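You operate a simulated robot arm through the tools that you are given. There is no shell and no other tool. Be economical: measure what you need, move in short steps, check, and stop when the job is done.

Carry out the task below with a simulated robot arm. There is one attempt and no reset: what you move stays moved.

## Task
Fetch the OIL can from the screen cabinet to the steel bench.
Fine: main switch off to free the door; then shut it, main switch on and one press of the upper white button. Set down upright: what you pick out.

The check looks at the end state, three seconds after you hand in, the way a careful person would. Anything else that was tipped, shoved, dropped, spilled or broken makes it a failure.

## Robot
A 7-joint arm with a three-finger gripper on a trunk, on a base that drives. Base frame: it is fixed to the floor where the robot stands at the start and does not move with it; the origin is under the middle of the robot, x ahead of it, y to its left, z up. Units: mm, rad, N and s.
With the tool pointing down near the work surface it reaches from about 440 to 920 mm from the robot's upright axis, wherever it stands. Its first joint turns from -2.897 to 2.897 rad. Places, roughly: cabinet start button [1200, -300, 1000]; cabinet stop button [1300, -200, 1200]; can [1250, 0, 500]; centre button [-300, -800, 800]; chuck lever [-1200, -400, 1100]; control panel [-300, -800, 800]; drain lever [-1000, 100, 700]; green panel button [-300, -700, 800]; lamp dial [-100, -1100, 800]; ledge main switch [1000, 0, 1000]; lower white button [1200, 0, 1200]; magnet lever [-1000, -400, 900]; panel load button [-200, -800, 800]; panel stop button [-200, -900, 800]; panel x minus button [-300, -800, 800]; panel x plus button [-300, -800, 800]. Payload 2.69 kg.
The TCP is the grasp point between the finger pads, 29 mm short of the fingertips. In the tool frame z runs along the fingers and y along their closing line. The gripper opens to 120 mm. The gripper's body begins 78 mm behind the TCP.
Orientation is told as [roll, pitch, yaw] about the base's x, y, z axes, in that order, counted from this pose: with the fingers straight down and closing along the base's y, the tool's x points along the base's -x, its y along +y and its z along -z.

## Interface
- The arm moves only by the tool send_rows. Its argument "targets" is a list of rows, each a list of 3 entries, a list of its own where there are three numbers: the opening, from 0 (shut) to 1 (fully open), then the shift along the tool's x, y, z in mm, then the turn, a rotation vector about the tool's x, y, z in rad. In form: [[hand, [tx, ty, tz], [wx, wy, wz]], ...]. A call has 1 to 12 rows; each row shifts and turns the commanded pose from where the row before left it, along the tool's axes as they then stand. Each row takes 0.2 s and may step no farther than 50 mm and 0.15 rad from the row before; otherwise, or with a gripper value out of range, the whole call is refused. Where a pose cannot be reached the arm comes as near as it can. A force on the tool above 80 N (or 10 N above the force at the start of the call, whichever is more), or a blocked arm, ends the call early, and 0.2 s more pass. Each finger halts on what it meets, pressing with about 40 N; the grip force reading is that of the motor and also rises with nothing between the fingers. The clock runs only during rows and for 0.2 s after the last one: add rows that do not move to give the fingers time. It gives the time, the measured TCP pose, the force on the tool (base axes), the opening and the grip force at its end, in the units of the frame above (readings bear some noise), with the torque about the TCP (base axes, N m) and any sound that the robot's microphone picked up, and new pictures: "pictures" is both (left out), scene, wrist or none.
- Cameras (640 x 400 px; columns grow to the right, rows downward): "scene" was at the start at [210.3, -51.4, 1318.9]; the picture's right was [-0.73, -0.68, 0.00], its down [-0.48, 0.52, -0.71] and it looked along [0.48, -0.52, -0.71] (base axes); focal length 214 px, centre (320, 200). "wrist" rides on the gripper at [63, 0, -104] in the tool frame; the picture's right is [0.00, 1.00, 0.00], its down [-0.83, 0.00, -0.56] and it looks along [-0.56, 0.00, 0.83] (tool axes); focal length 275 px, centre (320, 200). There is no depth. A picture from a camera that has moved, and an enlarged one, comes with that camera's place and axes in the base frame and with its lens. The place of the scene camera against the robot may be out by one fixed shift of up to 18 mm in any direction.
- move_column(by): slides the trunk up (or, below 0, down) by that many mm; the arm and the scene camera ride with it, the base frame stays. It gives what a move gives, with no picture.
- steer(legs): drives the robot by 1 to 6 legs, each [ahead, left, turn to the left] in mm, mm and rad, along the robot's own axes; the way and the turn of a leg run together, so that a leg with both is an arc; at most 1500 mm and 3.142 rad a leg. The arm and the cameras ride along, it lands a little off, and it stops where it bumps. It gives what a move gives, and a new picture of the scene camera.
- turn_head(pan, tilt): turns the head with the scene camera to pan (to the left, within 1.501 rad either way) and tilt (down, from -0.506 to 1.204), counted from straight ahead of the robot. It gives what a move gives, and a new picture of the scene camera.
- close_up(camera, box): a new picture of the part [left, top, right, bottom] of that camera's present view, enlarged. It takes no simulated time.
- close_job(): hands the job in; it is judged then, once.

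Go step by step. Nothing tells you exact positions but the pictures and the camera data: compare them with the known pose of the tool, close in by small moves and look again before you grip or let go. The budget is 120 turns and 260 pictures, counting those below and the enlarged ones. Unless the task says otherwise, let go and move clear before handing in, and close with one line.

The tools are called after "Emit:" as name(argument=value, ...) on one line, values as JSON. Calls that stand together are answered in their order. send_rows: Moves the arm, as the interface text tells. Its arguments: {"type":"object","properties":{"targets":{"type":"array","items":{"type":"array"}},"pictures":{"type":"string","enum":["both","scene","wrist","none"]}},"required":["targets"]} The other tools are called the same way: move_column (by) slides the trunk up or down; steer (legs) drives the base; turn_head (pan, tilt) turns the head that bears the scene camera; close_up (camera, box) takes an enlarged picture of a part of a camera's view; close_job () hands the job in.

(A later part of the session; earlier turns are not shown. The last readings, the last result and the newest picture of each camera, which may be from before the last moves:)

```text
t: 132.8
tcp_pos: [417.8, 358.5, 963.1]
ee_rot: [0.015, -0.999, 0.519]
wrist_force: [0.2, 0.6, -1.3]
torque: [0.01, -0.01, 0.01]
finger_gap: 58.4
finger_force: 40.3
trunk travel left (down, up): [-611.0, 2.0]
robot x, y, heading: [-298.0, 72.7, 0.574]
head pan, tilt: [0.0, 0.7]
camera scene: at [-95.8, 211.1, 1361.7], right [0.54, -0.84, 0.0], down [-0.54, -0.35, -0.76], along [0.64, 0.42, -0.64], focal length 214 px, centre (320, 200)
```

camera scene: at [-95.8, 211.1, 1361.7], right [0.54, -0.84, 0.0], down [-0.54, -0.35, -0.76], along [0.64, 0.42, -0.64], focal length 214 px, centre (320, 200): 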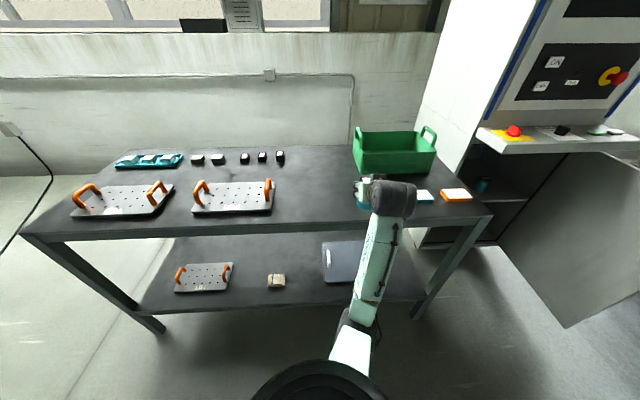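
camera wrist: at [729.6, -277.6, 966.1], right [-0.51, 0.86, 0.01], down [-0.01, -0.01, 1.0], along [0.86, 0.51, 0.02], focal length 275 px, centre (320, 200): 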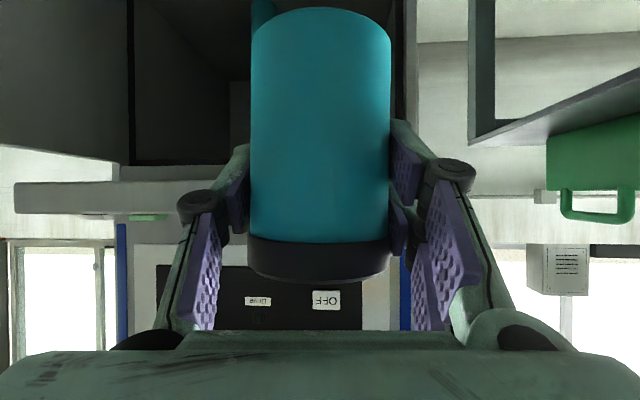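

The hand is over the free spot. Extending 115 mm over the bench and descending part way.

Emit:
send_rows(targets=[[0, [-20, 0, 32], [0, 0, 0]], [0, [-20, 0, 32], [0, 0, 0]], [0, [-22, 0, 33], [0, 0, 0]], [0, [17, 0, 11], [0, 0, 0]], [0, [14, 0, 9], [0, 0, 0]], [0, [0, 0, 0], [0, 0, 0]]], pictures="both")

Emit:
close_up(camera="scene", box=[310, 120, 470, 240])

```text
t: 134.2
tcp_pos: [516.1, 419.0, 924.7]
ee_rot: [0.014, -0.999, 0.52]
wrist_force: [-0.3, -0.4, -1.6]
torque: [0.01, 0.01, 0.03]
finger_gap: 58.2
finger_force: 39.9
trunk travel left (down, up): [-611.0, 2.0]
robot x, y, heading: [-298.5, 71.4, 0.572]
head pan, tilt: [0.0, 0.7]
camera scene: at [-95.7, 211.0, 1361.7], right [0.54, -0.84, 0.0], down [-0.54, -0.35, -0.76], along [0.64, 0.42, -0.64], focal length 214 px, centre (320, 200)
camera wrist: at [410.3, 356.9, 928.9], right [-0.51, 0.86, 0.0], down [-0.01, -0.01, 1.0], along [0.86, 0.51, 0.02], focal length 275 px, centre (320, 200)
```

scene: 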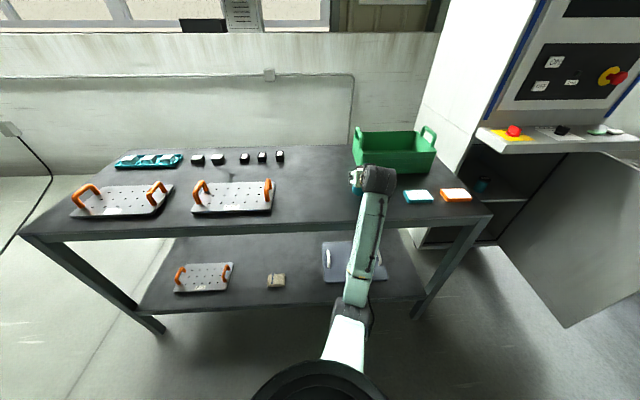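
wrist: 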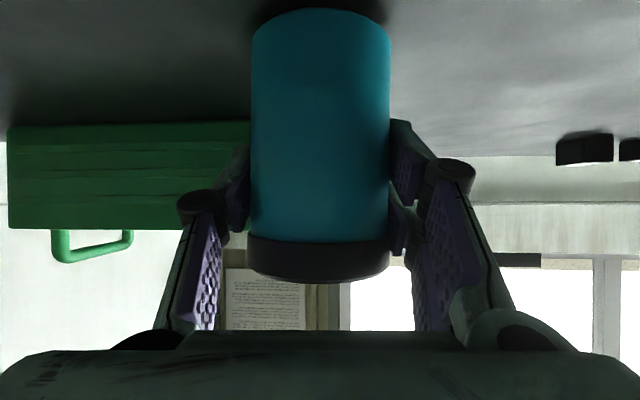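

```text
3.33 times, centred on (390, 180) of scene
camera zoom: at [-95.7, 211.0, 1361.7], right [0.54, -0.84, 0.0], down [-0.54, -0.35, -0.76], along [0.64, 0.42, -0.64], focal length 715 px, centre (87, 267)
```

zoom: 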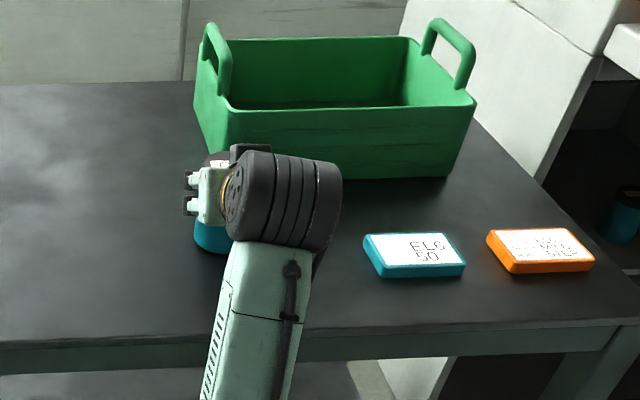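

Emit:
send_rows(targets=[[0, [5, 0, 3.2], [0, 0, 0]], [0, [3.4, 0, 2.2], [0, 0, 0]], [0, [1.7, 0, 1.1], [0, 0, 0]], [0, [1.7, 0, 1.1], [0, 0, 0]], [0, [0, 0, 0], [0, 0, 0]]], pictures="wrist")

Emit:
close_up(camera="scene", box=[340, 165, 400, 205])

```text
t: 135.4
tcp_pos: [514.4, 418.0, 919.9]
ee_rot: [0.01, -1.016, 0.528]
wrist_force: [5.3, 5.9, 37.2]
torque: [-0.75, -0.2, 0.03]
finger_gap: 58.2
finger_force: 39.4
trunk travel left (down, up): [-611.0, 2.0]
robot x, y, heading: [-297.0, 73.2, 0.573]
head pan, tilt: [0.0, 0.7]
camera wrist: at [409.2, 356.9, 921.5], right [-0.51, 0.86, 0.0], down [-0.03, -0.02, 1.0], along [0.86, 0.51, 0.03], focal length 275 px, centre (320, 200)
```

wrist: 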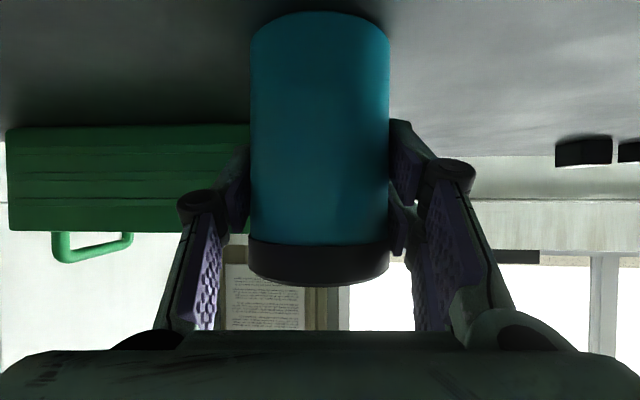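

```text
10.00 times, centred on (370, 185) of scene
camera zoom: at [-99.1, 210.0, 1362.8], right [0.54, -0.84, 0.0], down [-0.54, -0.35, -0.77], along [0.64, 0.42, -0.64], focal length 2145 px, centre (-180, 350)
```

zoom: 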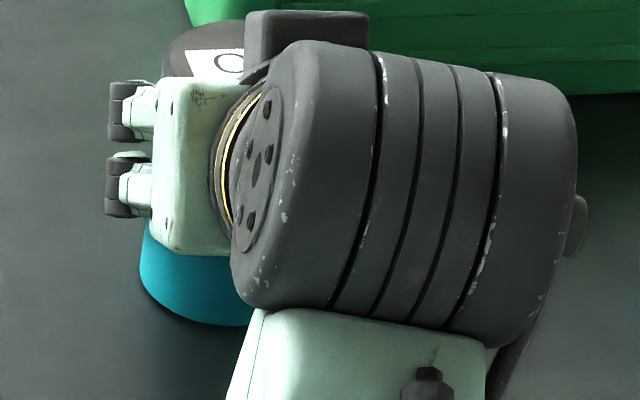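

Bench contact is felt (37 N). I'll relieve the pressure before opening.

Emit:
send_rows(targets=[[0, [-5, 0, -3.2], [0, 0, 0]], [0, [-1, 0, -0.6], [0, 0, 0]], [0, [0, 0, 0], [0, 0, 0]]], pictures="none")

```text
t: 136.2
tcp_pos: [514.4, 418.5, 920.7]
ee_rot: [0.015, -1.001, 0.521]
wrist_force: [6.2, 6.5, 20.1]
torque: [0.09, -0.9, 0.24]
finger_gap: 58.0
finger_force: 40.2
trunk travel left (down, up): [-611.0, 2.0]
robot x, y, heading: [-300.2, 72.7, 0.579]
head pan, tilt: [0.0, 0.7]
```

Emit:
send_rows(targets=[[0, [-1.7, 0, -1.1], [0, 0, 0]], [0, [0, 0, 0], [0, 0, 0]]], pictures="none")

```text
t: 136.8
tcp_pos: [515.0, 418.1, 919.8]
ee_rot: [0.015, -0.996, 0.518]
wrist_force: [2.2, 4.3, 12.0]
torque: [0.15, -0.56, 0.13]
finger_gap: 58.3
finger_force: 40.2
trunk travel left (down, up): [-611.0, 2.0]
robot x, y, heading: [-294.5, 73.5, 0.579]
head pan, tilt: [0.0, 0.7]
```

Emit:
send_rows(targets=[[0, [-1.5, 0, -0.5], [0, 0, 0]], [0, [0, 0, 0], [0, 0, 0]]], pictures="none")

Emit:
send_rows(targets=[[0.45, [0, 0, 0], [0, 0, 0]], [0.5, [0, 0, 0], [0, 0, 0]], [0.55, [0, 0, 0], [0, 0, 0]], [0.65, [0, 0, 0], [0, 0, 0]], [0.8, [0, 0, 0], [0, 0, 0]], [0.8, [0, 0, 0], [0, 0, 0]]], pictures="both")

Emit:
close_up(camera="scene", box=[340, 165, 400, 205])

```text
t: 137.4
tcp_pos: [516.7, 418.8, 920.4]
ee_rot: [0.017, -0.996, 0.519]
wrist_force: [-0.8, 0.6, 3.0]
torque: [0.01, -0.05, -0.01]
finger_gap: 58.4
finger_force: 40.4
trunk travel left (down, up): [-611.0, 2.0]
robot x, y, heading: [-296.7, 73.1, 0.573]
head pan, tilt: [0.0, 0.7]
```

```text
t: 138.8
tcp_pos: [516.0, 418.5, 921.4]
ee_rot: [0.016, -0.997, 0.519]
wrist_force: [-0.3, 0.3, 0.1]
torque: [-0.01, -0.01, 0.0]
finger_gap: 96.3
finger_force: 0.1
trunk travel left (down, up): [-611.0, 2.0]
robot x, y, heading: [-295.9, 71.6, 0.577]
head pan, tilt: [0.0, 0.7]
camera scene: at [-95.9, 210.9, 1361.8], right [0.54, -0.84, 0.0], down [-0.54, -0.35, -0.76], along [0.64, 0.42, -0.64], focal length 214 px, centre (320, 200)
camera wrist: at [410.5, 356.8, 925.4], right [-0.51, 0.86, 0.01], down [-0.01, -0.01, 1.0], along [0.86, 0.51, 0.02], focal length 275 px, centre (320, 200)
```

scene: 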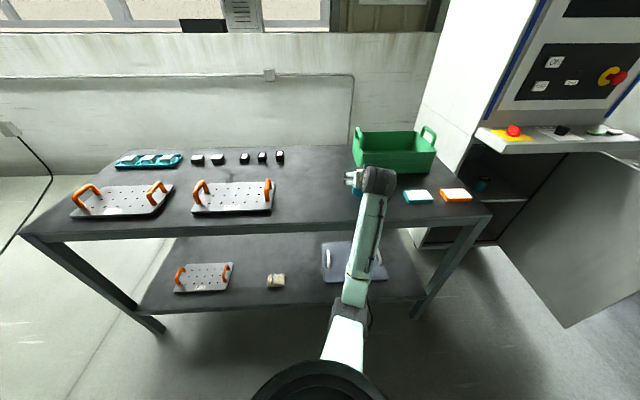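
wrist: 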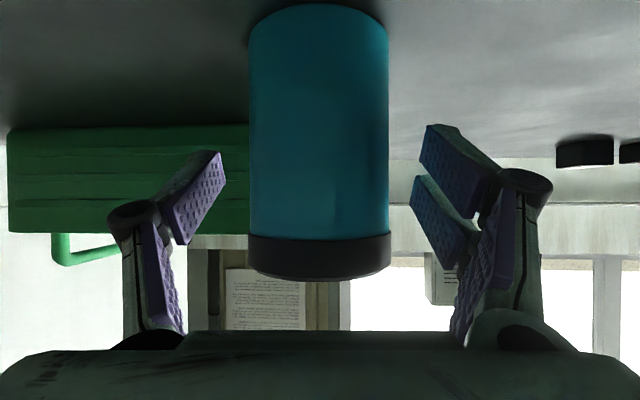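

```text
10.00 times, centred on (370, 185) of scene
camera zoom: at [-95.9, 210.9, 1361.8], right [0.54, -0.84, 0.0], down [-0.54, -0.35, -0.76], along [0.64, 0.42, -0.64], focal length 2145 px, centre (-180, 350)
```

zoom: 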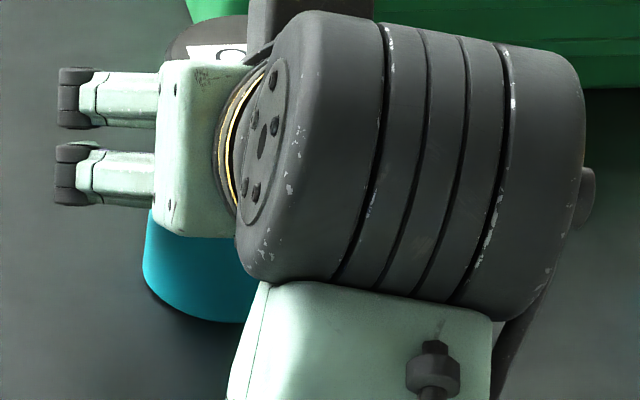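

The can stands upright on the bench. Withdrawing straight back, then returning to the cabinet.

Emit:
send_rows(targets=[[0.8, [10, 0, -15.5], [0, 0, 0]], [0.8, [19, 0, -30], [0, 0, 0]], [0.8, [19, 0, -30], [0, 0, 0]], [0.8, [19, 0, -30], [0, 0, 0]], [0.8, [0, 0, 0], [0, 0, 0]]], pictures="wrist")

Emit:
steer(legs=[[-60, 0, 0], [0, -640, 0]])

Emit:
close_up(camera="scene", box=[60, 80, 300, 230])

```text
t: 140.0
tcp_pos: [408.7, 355.3, 923.9]
ee_rot: [0.018, -0.997, 0.52]
wrist_force: [-0.2, -0.3, 0.3]
torque: [-0.01, 0.02, 0.01]
finger_gap: 96.1
finger_force: 0.0
trunk travel left (down, up): [-611.0, 2.0]
robot x, y, heading: [-297.2, 71.0, 0.575]
head pan, tilt: [0.0, 0.7]
camera wrist: at [303.1, 293.4, 925.7], right [-0.51, 0.86, 0.01], down [-0.01, -0.01, 1.0], along [0.86, 0.51, 0.02], focal length 275 px, centre (320, 200)
```

wrist: 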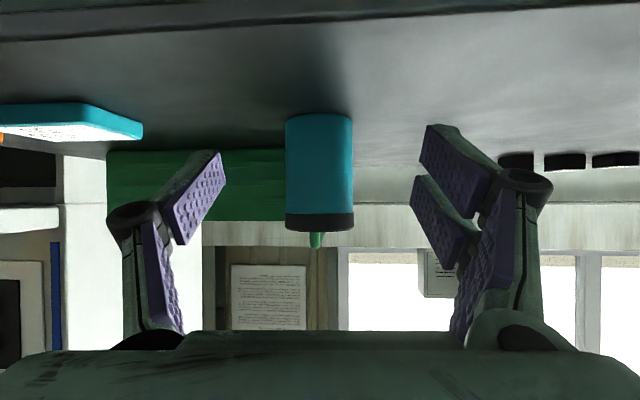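

```text
t: 146.0
tcp_pos: [705.9, -209.3, 921.5]
ee_rot: [0.017, -0.997, 0.526]
wrist_force: [-0.3, -1.2, 0.6]
torque: [-0.01, 0.0, 0.0]
finger_gap: 96.1
finger_force: 0.1
trunk travel left (down, up): [-611.0, 2.0]
robot x, y, heading: [4.6, -496.1, 0.581]
head pan, tilt: [0.0, 0.7]
camera scene: at [202.3, -356.4, 1361.8], right [0.55, -0.84, 0.0], down [-0.54, -0.35, -0.76], along [0.64, 0.42, -0.64], focal length 214 px, centre (320, 200)
```

scene: 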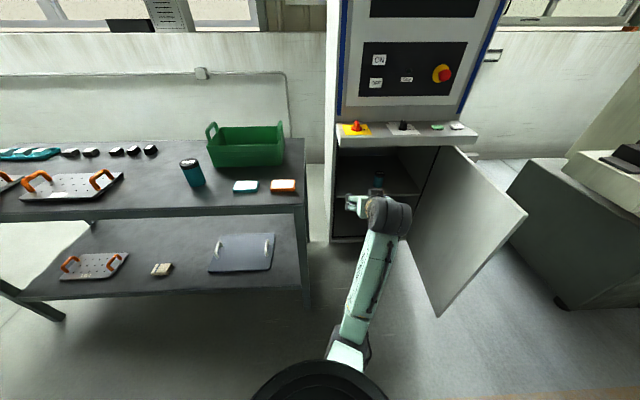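

```text
2.67 times, centred on (180, 155) of scene
camera zoom: at [202.3, -356.4, 1361.8], right [0.55, -0.84, 0.0], down [-0.54, -0.35, -0.76], along [0.64, 0.42, -0.64], focal length 572 px, centre (693, 320)
```

zoom: 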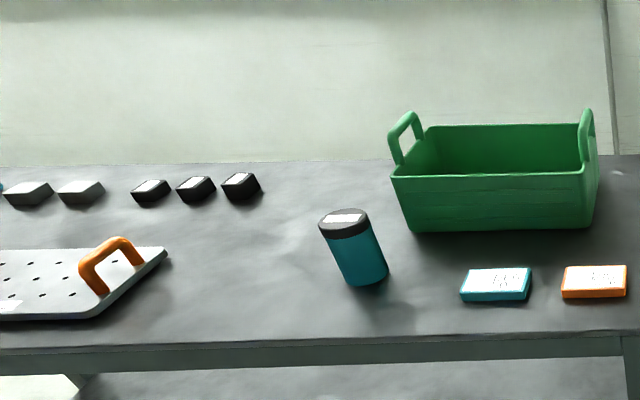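

OIL stands upright on the bench and RINSE is still on the shelf. Now to close the door: tool down again, hand up, drive back to the earlier working spot.

Emit:
send_rows(targets=[[0.6, [10, 0, 0], [0, 0.142, 0]], [0.6, [10, 0, 0], [0, 0.142, 0]], [0.6, [10, 0, 0], [0, 0.142, 0]], [0.6, [10, 0, 0], [0, 0.142, 0]], [0.6, [10, 0, 0], [0, 0.142, 0]], [0.6, [10, 0, 0], [0, 0.142, 0]], [0.6, [10, 0, 0], [0, 0.142, 0]], [0.6, [0, 0, -40], [0, 0, 0]], [0.6, [0, 0, -40], [0, 0, 0]], [0.6, [0, 0, -40], [0, 0, 0]], [0.6, [0, 0, -30], [0, 0, 0]], [0.6, [0, 0, 0], [0, 0, 0]]], pictures="none")

Emit:
steer(legs=[[0, -72, 0], [248, 0, 0]])

```text
t: 148.6
tcp_pos: [657.7, -238.6, 1035.9]
ee_rot: [0.01, -0.002, 0.542]
wrist_force: [0.7, -0.9, 0.4]
torque: [-0.02, 0.0, 0.02]
finger_gap: 71.8
finger_force: 0.1
trunk travel left (down, up): [-611.0, 2.0]
robot x, y, heading: [2.4, -494.3, 0.577]
head pan, tilt: [0.0, 0.7]
```

```text
t: 151.3
tcp_pos: [904.1, -163.6, 1035.8]
ee_rot: [0.008, -0.004, 0.539]
wrist_force: [0.0, 0.1, 0.5]
torque: [-0.04, 0.01, 0.01]
finger_gap: 72.0
finger_force: 0.0
trunk travel left (down, up): [-611.0, 2.0]
robot x, y, heading: [252.6, -422.0, 0.577]
head pan, tilt: [0.0, 0.7]
camera scene: at [448.9, -281.3, 1361.6], right [0.55, -0.84, 0.0], down [-0.54, -0.35, -0.76], along [0.64, 0.42, -0.64], focal length 214 px, centre (320, 200)
```

scene: 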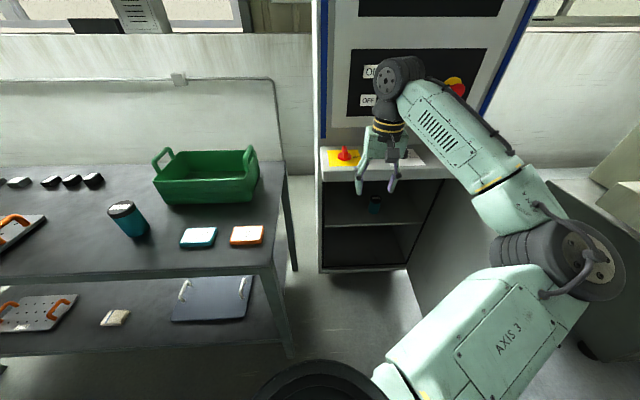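

Emit:
send_rows(targets=[[0.6, [18.6, -41, -1.5], [0, 0, 0]], [0.6, [18.6, -41, -1.5], [0, 0, 0]], [0.6, [18.6, -41, -1.5], [0, 0, 0]], [0.6, [18.6, -41, -1.5], [0, 0, 0]], [0.6, [18.6, -41, -1.5], [0, 0, 0]], [0.6, [18.6, -41, -1.5], [0, 0, 0]], [0.6, [18.6, -41, -1.5], [0, 0, 0]], [0.6, [18.6, -41, -1.5], [0, 0, 0]], [0.6, [18.6, -41, -1.5], [0, 0, 0]], [0.6, [18.6, -41, -1.5], [0, 0, -0.1]], [0.6, [0, 0, 0], [0, 0, -0.11]], [0.6, [0, 0, 0], [0, 0, 0]]], pictures="both")

```text
t: 153.9
tcp_pos: [956.0, -612.3, 1045.9]
ee_rot: [0.007, -0.005, 0.752]
wrist_force: [0.3, -0.6, -0.6]
torque: [0.01, -0.02, 0.0]
finger_gap: 71.9
finger_force: 0.1
trunk travel left (down, up): [-611.0, 2.0]
robot x, y, heading: [246.9, -423.3, 0.58]
head pan, tilt: [0.0, 0.7]
camera scene: at [448.4, -281.6, 1361.8], right [0.55, -0.84, 0.0], down [-0.54, -0.35, -0.76], along [0.64, 0.42, -0.64], focal length 214 px, centre (320, 200)
camera wrist: at [908.8, -655.8, 1149.6], right [-0.69, 0.73, 0.01], down [0.61, 0.56, 0.56], along [0.4, 0.39, -0.83], focal length 275 px, centre (320, 200)
```

scene: 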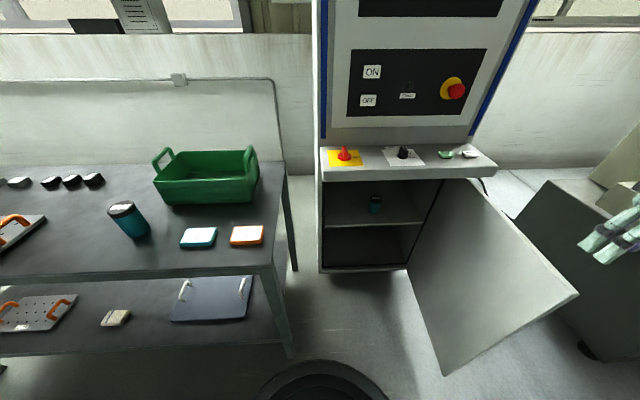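
wrist: 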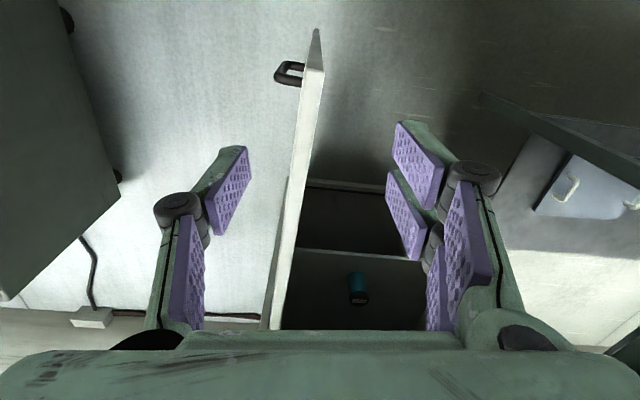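

The door top lies between the fingers as before. Descending over it and swinging it back along the same arc.

Emit:
send_rows(targets=[[0.6, [0, 0, 40], [0, 0, 0]], [0.6, [0, 0, 40], [0, 0, 0]], [0.6, [0, 0, 40], [0, 0, 0]], [0.6, [0, 0, 25], [0, 0, 0]], [0.6, [-1, 8, 0], [0, 0, 0.01]], [0.6, [-2, 12, 0], [0, 0, 0.02]], [0.6, [-3, 16, 0], [0, 0, 0.032]], [0.6, [-4, 21.6, 0], [0, 0, 0.0425]], [0.6, [-4, 21.6, 0], [0, 0, 0.0425]], [0.6, [-4, 21.6, 0], [0, 0, 0.0425]], [0.6, [-4, 21.6, 0], [0, 0, 0.0425]], [0.6, [-4, 21.6, 0], [0, 0, 0.0425]]], pictures="both")

```text
t: 156.5
tcp_pos: [890.5, -478.9, 903.5]
ee_rot: [0.01, -0.003, 0.473]
wrist_force: [0.0, -0.7, -0.4]
torque: [-0.01, 0.0, 0.01]
finger_gap: 72.0
finger_force: 0.1
trunk travel left (down, up): [-611.0, 2.0]
robot x, y, heading: [247.9, -421.8, 0.578]
head pan, tilt: [0.0, 0.7]
camera scene: at [448.3, -281.5, 1361.8], right [0.55, -0.84, 0.0], down [-0.54, -0.35, -0.76], along [0.64, 0.42, -0.64], focal length 214 px, centre (320, 200)
camera wrist: at [833.4, -508.0, 1007.3], right [-0.46, 0.89, 0.01], down [0.74, 0.38, 0.56], along [0.49, 0.26, -0.83], focal length 275 px, centre (320, 200)
```

scene: 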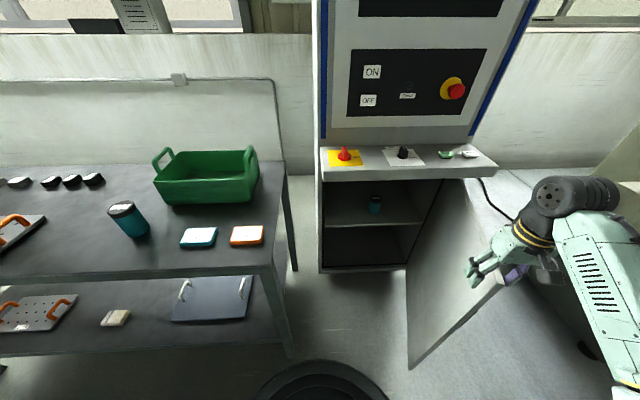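
wrist: 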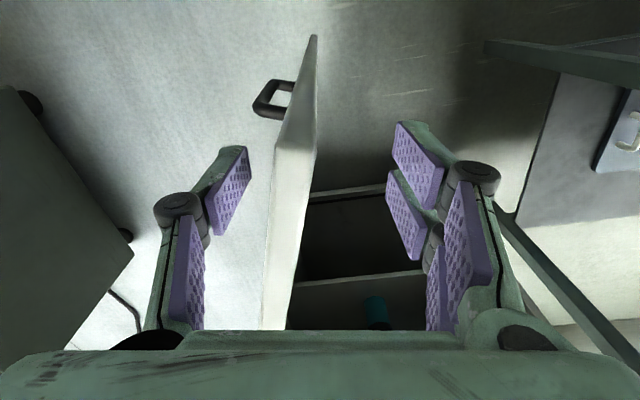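

Emit:
send_rows(targets=[[0.6, [-4, 21.6, 0], [0, 0, 0.0425]], [0.6, [-4, 21.6, 0], [0, 0, 0.0425]], [0.6, [-4, 21.6, 0], [0, 0, 0.0425]], [0.6, [-4, 21.6, 0], [0, 0, 0.0425]], [0.6, [-4, 21.6, 0], [0, 0, 0.0425]], [0.6, [-4, 21.6, 0], [0, 0, 0.0425]], [0.6, [-4, 21.6, 0], [0, 0, 0.0425]], [0.6, [-4, 21.6, 0], [0, 0, 0.0425]], [0.6, [-4, 21.6, 0], [0, 0, 0.0425]], [0.6, [-4, 21.6, 0], [0, 0, 0.0425]], [0.6, [-4, 21.6, 0], [0, 0, 0.0425]], [0.6, [0, 0, 0], [0, 0, 0]]], pictures="both")

```text
t: 159.1
tcp_pos: [870.4, -239.7, 906.0]
ee_rot: [0.009, 0.001, 0.007]
wrist_force: [-0.3, -0.3, -0.8]
torque: [-0.02, -0.03, 0.02]
finger_gap: 72.1
finger_force: 0.1
trunk travel left (down, up): [-611.0, 2.0]
robot x, y, heading: [251.6, -422.5, 0.578]
head pan, tilt: [0.0, 0.7]
camera scene: at [448.4, -281.7, 1361.8], right [0.55, -0.84, 0.0], down [-0.54, -0.35, -0.77], along [0.64, 0.42, -0.64], focal length 214 px, centre (320, 200)
camera wrist: at [807.2, -241.3, 1009.3], right [-0.01, 1.0, 0.01], down [0.83, 0.0, 0.55], along [0.55, 0.01, -0.83], focal length 275 px, centre (320, 200)
```

scene: 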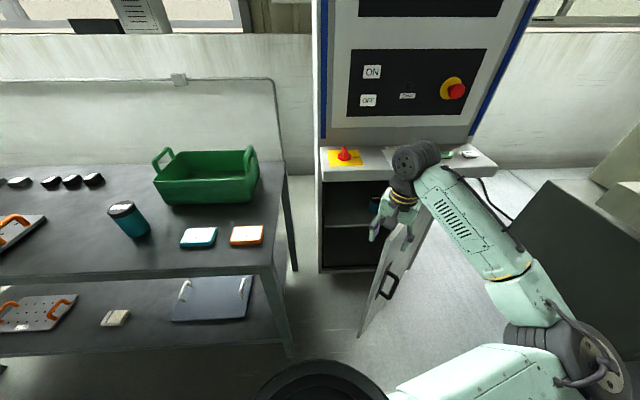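
wrist: 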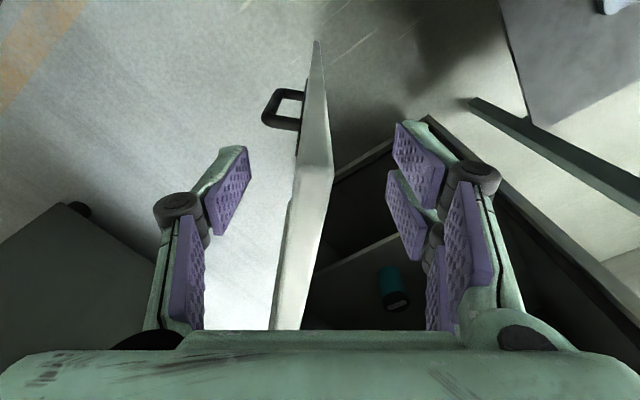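

Emit:
send_rows(targets=[[0.6, [-4, 21.6, 0], [0, 0, 0.0425]], [0.6, [-4, 21.6, 0], [0, 0, 0.0425]], [0.6, [-4, 21.6, 0], [0, 0, 0.0425]], [0.6, [-4, 20, 0], [0, 0, 0.0425]], [0.6, [0, 0, 0], [0, 0, 0]], [0.6, [0, -15, 0], [0, 0, 0]], [0.6, [0, 0, -40], [0, 0, 0]], [0.6, [0, 0, -40], [0, 0, 0]], [0.6, [0, 0, -45], [0, 0, 0]], [0.6, [0, 0, 0], [0, 0, 0]]], pictures="both")

```text
t: 161.3
tcp_pos: [890.3, -172.2, 1031.3]
ee_rot: [0.01, 0.002, -0.164]
wrist_force: [0.7, -0.5, -0.2]
torque: [-0.03, 0.01, -0.01]
finger_gap: 72.1
finger_force: 0.1
trunk travel left (down, up): [-611.0, 2.0]
robot x, y, heading: [248.7, -421.7, 0.586]
head pan, tilt: [0.0, 0.7]
camera scene: at [448.5, -281.6, 1361.7], right [0.55, -0.84, 0.0], down [-0.54, -0.35, -0.76], along [0.64, 0.42, -0.64], focal length 214 px, centre (320, 200)
camera wrist: at [827.0, -162.9, 1135.5], right [0.16, 0.99, 0.01], down [0.82, -0.14, 0.55], along [0.55, -0.08, -0.83], focal length 275 px, centre (320, 200)
```

scene: 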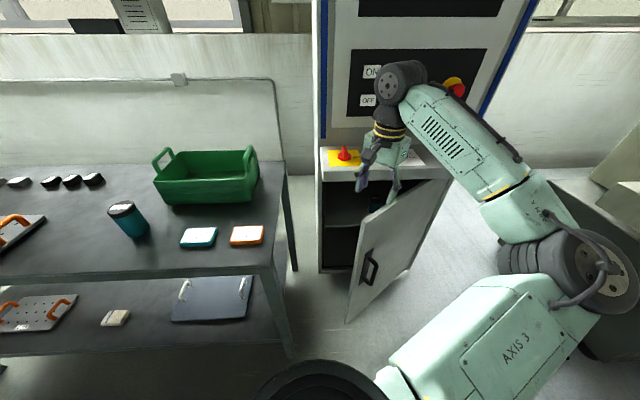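
wrist: 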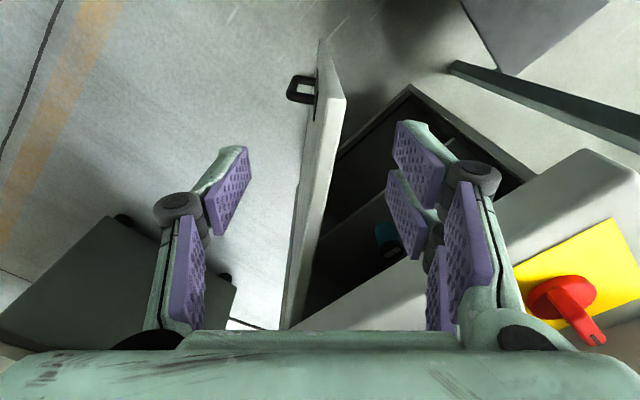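

The door is now about 40° open. I'll back off, lower and pitch the closed hand to push it shut from outside.

Emit:
steer(legs=[[-140, -60, 0]])

Emit:
send_rows(targets=[[0, [0, 0, 0], [0, 0, -0.146]], [0, [0, 0, 0], [0, 0, -0.146]], [0, [0, 0, 0], [0, 0, -0.146]], [0, [0, 0, 0], [0, 0, -0.146]], [0, [0, 0, 0], [0, 0, -0.146]], [0, [0, 0, 0], [0, 0, 0]]], pictures="none")

Emit:
move_column(by=-330)

Emit:
send_rows(targets=[[0, [-10, 0, 0], [0, -0.14, 0]], [0, [-10, 0, 0], [0, -0.14, 0]], [0, [-10, 0, 0], [0, -0.14, 0]], [0, [-10, 0, 0], [0, -0.14, 0]], [0, [-10, 0, 0], [0, -0.14, 0]], [0, [-10, 0, 0], [0, -0.14, 0]], [0, [-10, 0, 0], [0, -0.14, 0]], [0, [0, 0, 0], [0, 0, 0]]], pictures="both")

```text
t: 162.6
tcp_pos: [807.6, -300.4, 1031.1]
ee_rot: [0.009, 0.004, -0.167]
wrist_force: [-1.2, -1.0, -0.4]
torque: [0.04, -0.04, -0.01]
finger_gap: 72.0
finger_force: 0.1
trunk travel left (down, up): [-611.0, 2.0]
robot x, y, heading: [169.5, -551.3, 0.578]
head pan, tilt: [0.0, 0.7]
camera scene: at [366.4, -408.5, 1362.0], right [0.55, -0.84, 0.0], down [-0.54, -0.35, -0.77], along [0.64, 0.42, -0.64], focal length 214 px, centre (320, 200)
```

scene: 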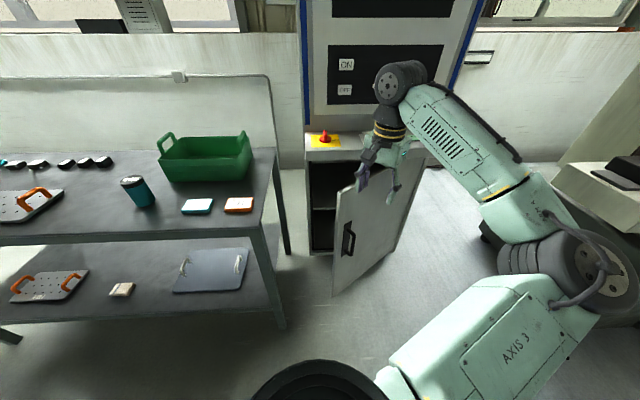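

```text
t: 164.0
tcp_pos: [809.5, -299.2, 1030.2]
ee_rot: [0.009, -0.006, 0.565]
wrist_force: [-0.5, -0.1, 0.1]
torque: [-0.01, 0.0, 0.03]
finger_gap: 0.0
finger_force: 28.6
trunk travel left (down, up): [-611.0, 2.0]
robot x, y, heading: [167.4, -550.8, 0.573]
head pan, tilt: [0.0, 0.7]
```

```text
t: 167.3
tcp_pos: [809.1, -300.5, 699.6]
ee_rot: [0.008, -0.004, 0.563]
wrist_force: [0.1, -0.6, -0.6]
torque: [0.02, -0.01, -0.02]
finger_gap: 0.1
finger_force: 28.8
trunk travel left (down, up): [-281.0, 332.0]
robot x, y, heading: [163.6, -548.3, 0.576]
head pan, tilt: [0.0, 0.7]
```

```text
t: 169.1
tcp_pos: [860.4, -267.6, 729.0]
ee_rot: [0.016, -0.984, 0.552]
wrist_force: [0.2, 0.0, 0.3]
torque: [-0.02, 0.01, 0.0]
finger_gap: 0.0
finger_force: 28.5
trunk travel left (down, up): [-281.0, 332.0]
robot x, y, heading: [161.0, -546.0, 0.577]
head pan, tilt: [0.0, 0.7]
camera scene: at [366.8, -407.9, 1031.8], right [0.55, -0.84, 0.0], down [-0.54, -0.35, -0.76], along [0.64, 0.42, -0.64], focal length 214 px, centre (320, 200)
camera wrist: at [757.4, -332.6, 733.5], right [-0.54, 0.84, 0.0], down [0.0, -0.01, 1.0], along [0.84, 0.54, 0.0], focal length 275 px, centre (320, 200)
```

scene: 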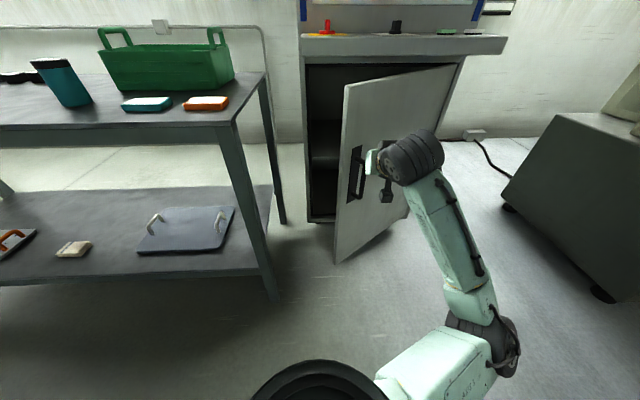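
wrist: 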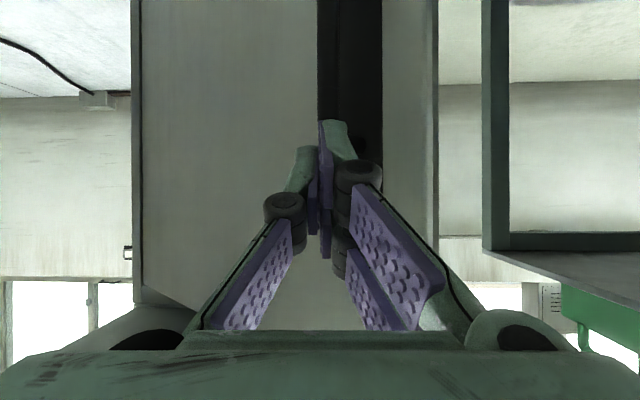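

Emit:
send_rows(targets=[[0, [-8, -35, -5], [0, 0, 0]], [0, [-8, -35, -5], [0, 0, 0]], [0, [0, 0, 0], [0, 0, 0]]], pictures="none")

Emit:
steer(legs=[[250, 0, 0]])

```text
t: 169.9
tcp_pos: [897.3, -327.0, 745.8]
ee_rot: [0.014, -0.983, 0.55]
wrist_force: [0.6, -0.3, 0.2]
torque: [0.04, 0.02, 0.03]
finger_gap: 0.0
finger_force: 28.6
trunk travel left (down, up): [-281.0, 332.0]
robot x, y, heading: [162.1, -545.2, 0.576]
head pan, tilt: [0.0, 0.7]
```

```text
t: 171.7
tcp_pos: [1105.6, -190.3, 746.9]
ee_rot: [0.016, -0.983, 0.553]
wrist_force: [-1.0, 0.3, 1.1]
torque: [0.01, 0.02, 0.0]
finger_gap: 0.1
finger_force: 29.0
trunk travel left (down, up): [-281.0, 332.0]
robot x, y, heading: [371.7, -410.1, 0.577]
head pan, tilt: [0.0, 0.7]
camera scene: at [574.6, -271.9, 1031.8], right [0.55, -0.84, 0.0], down [-0.54, -0.35, -0.77], along [0.64, 0.42, -0.64], focal length 214 px, centre (320, 200)
```

scene: 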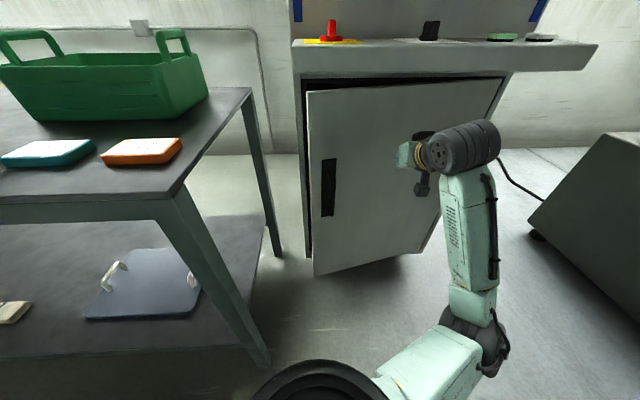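

The door is nearly shut. Pushing the rest with the arm, slowly.

Emit:
send_rows(targets=[[0, [-11, 8, 16.7], [0, 0, 0]], [0, [-11, 8, 16.7], [0, 0, 0]], [0, [-11, 8, 16.7], [0, 0, 0]], [0, [-11, 8, 16.7], [0, 0, 0]], [0, [-11, 0, 16.7], [0, 0, 0]], [0, [-5.5, 0, 8.4], [0, 0, 0]], [0, [-5.5, 0, 8.4], [0, 0, 0]], [0, [-5.5, 0, 8.4], [0, 0, 0]], [0, [-5.5, 0, 8.4], [0, 0, 0]], [0, [0, 0, 0], [0, 0, 0]]], pictures="scene")

Emit:
close_up(camera="scene", box=[280, 50, 540, 280])

```text
t: 173.6
tcp_pos: [1192.7, -97.2, 747.2]
ee_rot: [0.014, -0.972, 0.558]
wrist_force: [-17.2, -8.2, 3.1]
torque: [0.09, -0.16, 0.21]
finger_gap: 0.4
finger_force: 28.8
trunk travel left (down, up): [-281.0, 332.0]
robot x, y, heading: [370.0, -411.6, 0.576]
head pan, tilt: [0.0, 0.7]
stopped in row 9: the force on the tool passed its limit at 103 N (the readings are from after the stop); the commanded pose is now the measured one
camera scene: at [572.5, -273.0, 1032.3], right [0.55, -0.84, 0.0], down [-0.54, -0.35, -0.77], along [0.64, 0.42, -0.64], focal length 214 px, centre (320, 200)
```

scene: 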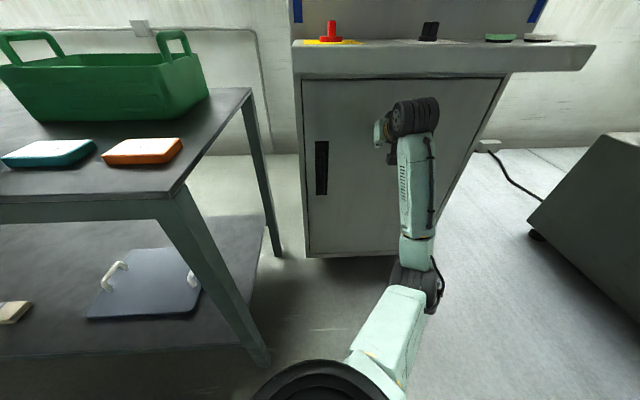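

```text
1.74 times, centred on (410, 165) of scene
camera zoom: at [572.5, -273.0, 1032.3], right [0.55, -0.84, 0.0], down [-0.54, -0.35, -0.77], along [0.64, 0.42, -0.64], focal length 373 px, centre (164, 261)
```

zoom: 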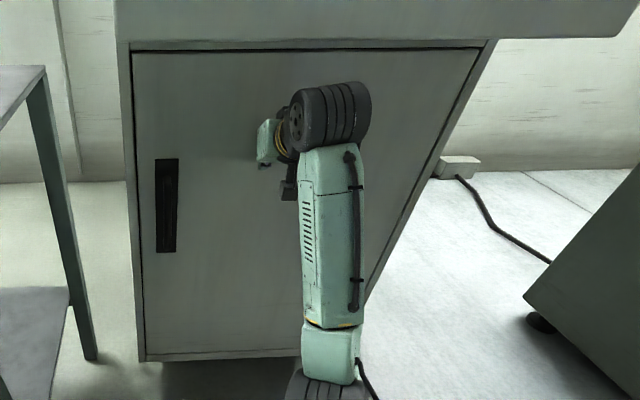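

The door is fully shut. Now I withdraw, turn the tool down and raise it to set the main switch on.

Emit:
send_rows(targets=[[0.2, [11, 0, -16.7], [0, 0, 0]], [0.2, [22, 0, -33], [0, 0, 0]], [0.2, [22, 0, -33], [0, 0, 0]], [0.2, [0, 0, 0], [0, 0, 0]]], pictures="none")

Emit:
steer(legs=[[-200, 0, 0]])

Emit:
send_rows(targets=[[0.4, [10, 0, 0], [0, 0.14, 0]], [0.4, [10, 0, 0], [0, 0.14, 0]], [0.4, [10, 0, 0], [0, 0.14, 0]], [0.4, [10, 0, 0], [0, 0.14, 0]], [0.4, [10, 0, 0], [0, 0.14, 0]], [0.4, [10, 0, 0], [0, 0.14, 0]], [0.4, [10, 0, 0], [0, 0.135, 0]], [0.4, [30, 0, -20], [0, 0, 0]], [0.4, [0, 0, 0], [0, 0, 0]]], pictures="none")

Emit:
move_column(by=330)

Emit:
send_rows(targets=[[0.4, [0, 0, -35], [0, 0, 0]], [0.4, [0, 0, -35], [0, 0, 0]], [0.4, [0, 0, 0], [0, 0, 0]]], pictures="scene")

```text
t: 174.6
tcp_pos: [1110.5, -149.9, 744.5]
ee_rot: [0.016, -0.968, 0.558]
wrist_force: [0.3, -0.1, -0.1]
torque: [0.01, -0.02, -0.04]
finger_gap: 24.0
finger_force: 0.2
trunk travel left (down, up): [-281.0, 332.0]
robot x, y, heading: [376.2, -413.1, 0.577]
head pan, tilt: [0.0, 0.7]
```

```text
t: 176.2
tcp_pos: [944.1, -258.0, 745.5]
ee_rot: [0.016, -0.968, 0.556]
wrist_force: [-0.3, 0.2, -0.2]
torque: [0.0, 0.0, -0.02]
finger_gap: 23.8
finger_force: 0.0
trunk travel left (down, up): [-281.0, 332.0]
robot x, y, heading: [204.6, -522.1, 0.575]
head pan, tilt: [0.0, 0.7]
camera scene: at [407.1, -381.3, 1031.7], right [0.55, -0.84, 0.0], down [-0.54, -0.35, -0.76], along [0.64, 0.42, -0.64], focal length 214 px, centre (320, 200)
```

scene: 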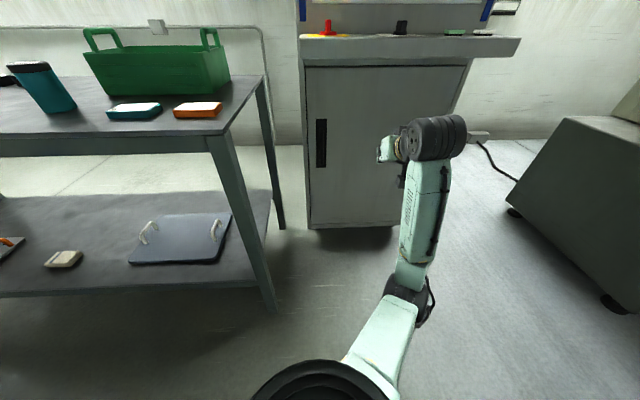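

```text
t: 178.2
tcp_pos: [870.7, -305.9, 729.6]
ee_rot: [0.01, 0.006, 0.57]
wrist_force: [0.6, -0.5, 0.7]
torque: [0.01, -0.01, -0.01]
finger_gap: 48.0
finger_force: 0.0
trunk travel left (down, up): [-281.0, 332.0]
robot x, y, heading: [203.6, -520.2, 0.581]
head pan, tilt: [0.0, 0.7]
```

```text
t: 181.4
tcp_pos: [871.3, -306.6, 1059.9]
ee_rot: [0.009, 0.008, 0.569]
wrist_force: [0.5, 0.8, 0.6]
torque: [0.0, 0.01, 0.02]
finger_gap: 48.0
finger_force: 0.0
trunk travel left (down, up): [-611.0, 2.0]
robot x, y, heading: [203.6, -521.8, 0.58]
head pan, tilt: [0.0, 0.7]
```

```text
t: 182.2
tcp_pos: [871.0, -305.6, 1130.9]
ee_rot: [0.011, 0.007, 0.568]
wrist_force: [0.2, -0.7, -0.6]
torque: [-0.02, 0.03, 0.01]
finger_gap: 48.2
finger_force: 0.1
trunk travel left (down, up): [-611.0, 2.0]
robot x, y, heading: [204.5, -518.8, 0.579]
head pan, tilt: [0.0, 0.7]
camera scene: at [407.2, -381.4, 1361.7], right [0.55, -0.84, 0.0], down [-0.54, -0.35, -0.76], along [0.64, 0.42, -0.64], focal length 214 px, centre (320, 200)
```

scene: 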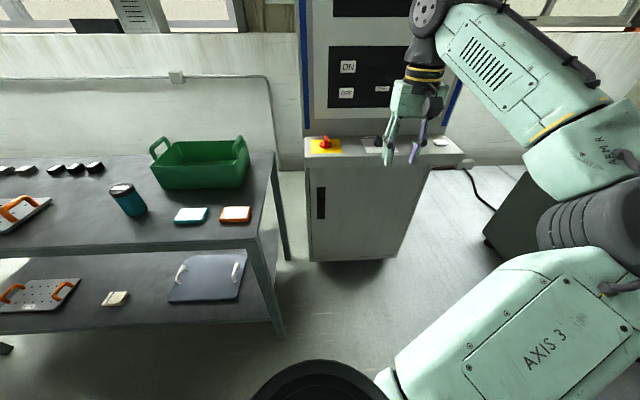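

Emit:
steer(legs=[[200, 90, 0]])

Emit:
send_rows(targets=[[0.5, [-40, 25, 0], [0, 0, 0]], [0.5, [-40, 25, 0], [0, 0, 0]], [0.5, [0, 0, 0], [0, 0, 0]]], pictures="wrist")

```text
t: 183.9
tcp_pos: [991.4, -122.9, 1130.0]
ee_rot: [0.009, 0.007, 0.566]
wrist_force: [-0.2, 0.4, -0.2]
torque: [-0.03, 0.01, 0.01]
finger_gap: 48.2
finger_force: 0.0
trunk travel left (down, up): [-611.0, 2.0]
robot x, y, heading: [326.1, -335.7, 0.577]
head pan, tilt: [0.0, 0.7]
camera scene: at [525.9, -197.3, 1361.6], right [0.54, -0.84, 0.0], down [-0.54, -0.35, -0.76], along [0.64, 0.42, -0.64], focal length 214 px, centre (320, 200)
```

scene: 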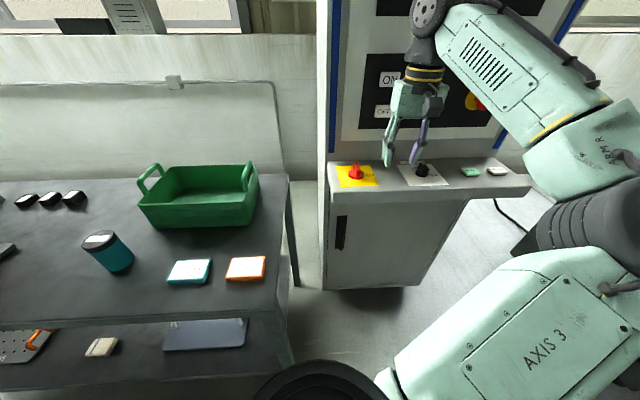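

```text
t: 184.7
tcp_pos: [1030.4, -38.9, 1129.8]
ee_rot: [0.008, 0.006, 0.564]
wrist_force: [-0.8, 0.2, -0.3]
torque: [-0.03, -0.02, 0.02]
finger_gap: 60.2
finger_force: 0.0
trunk travel left (down, up): [-611.0, 2.0]
robot x, y, heading: [323.5, -333.5, 0.571]
head pan, tilt: [0.0, 0.7]
camera wrist: at [978.4, -73.1, 1234.4], right [-0.54, 0.84, 0.01], down [0.71, 0.45, 0.55], along [0.46, 0.3, -0.83], focal length 275 px, centre (320, 200)
```

wrist: 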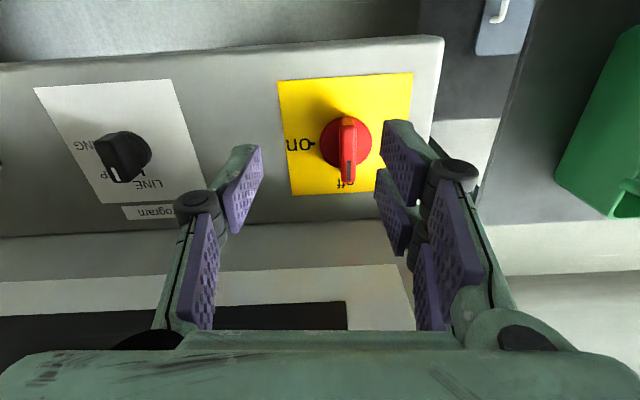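

Emit:
send_rows(targets=[[0.5, [-30, 25, 0], [0, 0, 0]], [0.5, [0, 0, 30], [0, 0, 0]], [0.5, [0, 0, 25], [0, 0, 0]], [0.5, [0, 0, 0], [0, 0, 0]]], pictures="wrist")

```text
t: 185.7
tcp_pos: [1042.7, -0.8, 1074.4]
ee_rot: [0.008, 0.004, 0.563]
wrist_force: [-0.8, -0.5, 0.1]
torque: [0.01, -0.02, 0.01]
finger_gap: 59.7
finger_force: 0.0
trunk travel left (down, up): [-611.0, 2.0]
robot x, y, heading: [325.2, -338.1, 0.57]
head pan, tilt: [0.0, 0.7]
camera wrist: at [989.9, -35.3, 1179.2], right [-0.54, 0.84, 0.01], down [0.71, 0.45, 0.55], along [0.46, 0.3, -0.83], focal length 275 px, centre (320, 200)
```

wrist: 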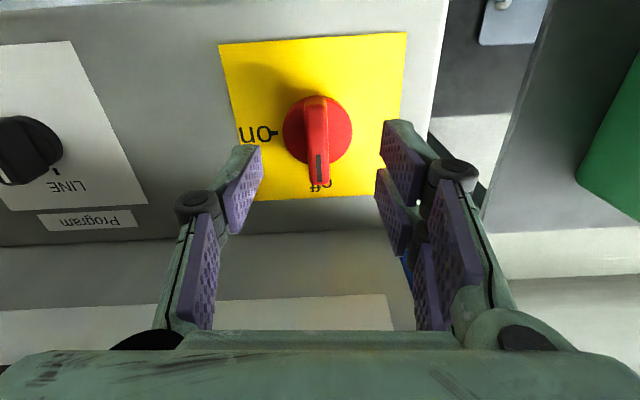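

Emit:
send_rows(targets=[[0.5, [0, -2, 15], [0, 0, 0]], [0.5, [0, 0, 16], [0, 0, 0]], [0.3, [0, 0, 0], [0, 0, 0]], [0.15, [0, 0, 0], [0, 0, 0]], [0.05, [0, 0, 0], [0, 0, 0]], [0.05, [0, 0, 0], [0, 0, 0]], [0.05, [0, 0, 0], [0, 0, 0]]], pictures="wrist")

```text
t: 187.3
tcp_pos: [1041.3, -1.9, 1043.1]
ee_rot: [0.008, 0.007, 0.568]
wrist_force: [-0.9, 1.1, -2.4]
torque: [0.1, -0.07, 0.12]
finger_gap: 13.7
finger_force: 32.3
trunk travel left (down, up): [-611.0, 2.0]
robot x, y, heading: [323.0, -336.0, 0.578]
head pan, tilt: [0.0, 0.7]
camera wrist: at [990.0, -36.6, 1148.3], right [-0.54, 0.84, 0.01], down [0.7, 0.45, 0.55], along [0.46, 0.3, -0.83], focal length 275 px, centre (320, 200)
```

wrist: 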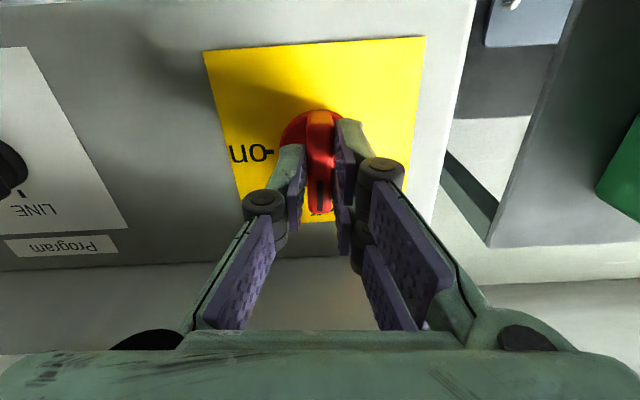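

Emit:
send_rows(targets=[[0.05, [0, 0.5, 0], [0, 0, 0.143]], [0.05, [0, 0.5, 0], [0, 0, 0.143]], [0.05, [0, 0.5, 0], [0, 0, 0.143]], [0.05, [0, 0.5, 0], [0, 0, 0.143]], [0.05, [0, 0.5, 0], [0, 0, 0.143]], [0.05, [0, 0.5, 0], [0, 0, 0.143]], [0.05, [0, 0.5, 0], [0, 0, 0.143]], [0.05, [0, 0.5, 0], [0, 0, 0.143]], [0.05, [0, 0.5, 0], [0, 0, 0.143]], [0.05, [0, 0.5, 0], [0, 0, 0.143]], [0.05, [0, 0.5, 0], [0, 0, 0.143]], [0.05, [0, 0, 0], [0, 0, 0]]], pictures="both")

```text
t: 189.9
tcp_pos: [1045.2, 3.5, 1043.7]
ee_rot: [-0.004, 0.01, -1.007]
wrist_force: [6.0, 9.4, 1.7]
torque: [0.2, -0.17, 1.53]
finger_gap: 14.8
finger_force: 41.2
trunk travel left (down, up): [-611.0, 2.0]
robot x, y, heading: [325.2, -335.6, 0.576]
head pan, tilt: [0.0, 0.7]
camera scene: at [526.0, -197.0, 1361.7], right [0.54, -0.84, 0.0], down [-0.54, -0.35, -0.76], along [0.64, 0.42, -0.64], focal length 214 px, centre (320, 200)
camera wrist: at [1010.2, 56.5, 1148.5], right [0.84, 0.54, -0.01], down [0.45, -0.7, 0.55], along [0.29, -0.47, -0.84], focal length 275 px, centre (320, 200)
```

scene: 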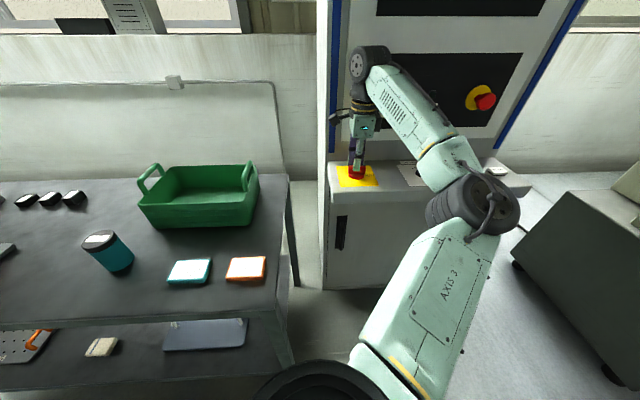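
wrist: 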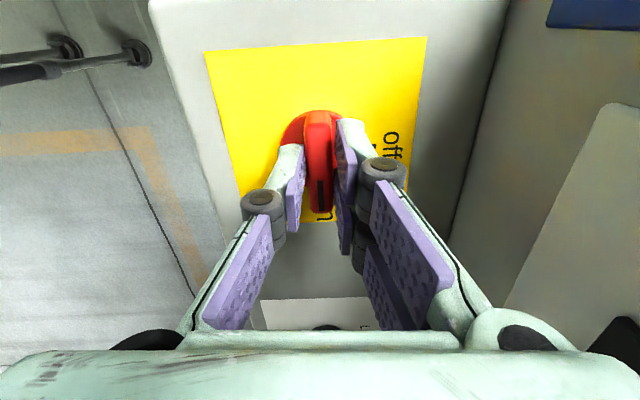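

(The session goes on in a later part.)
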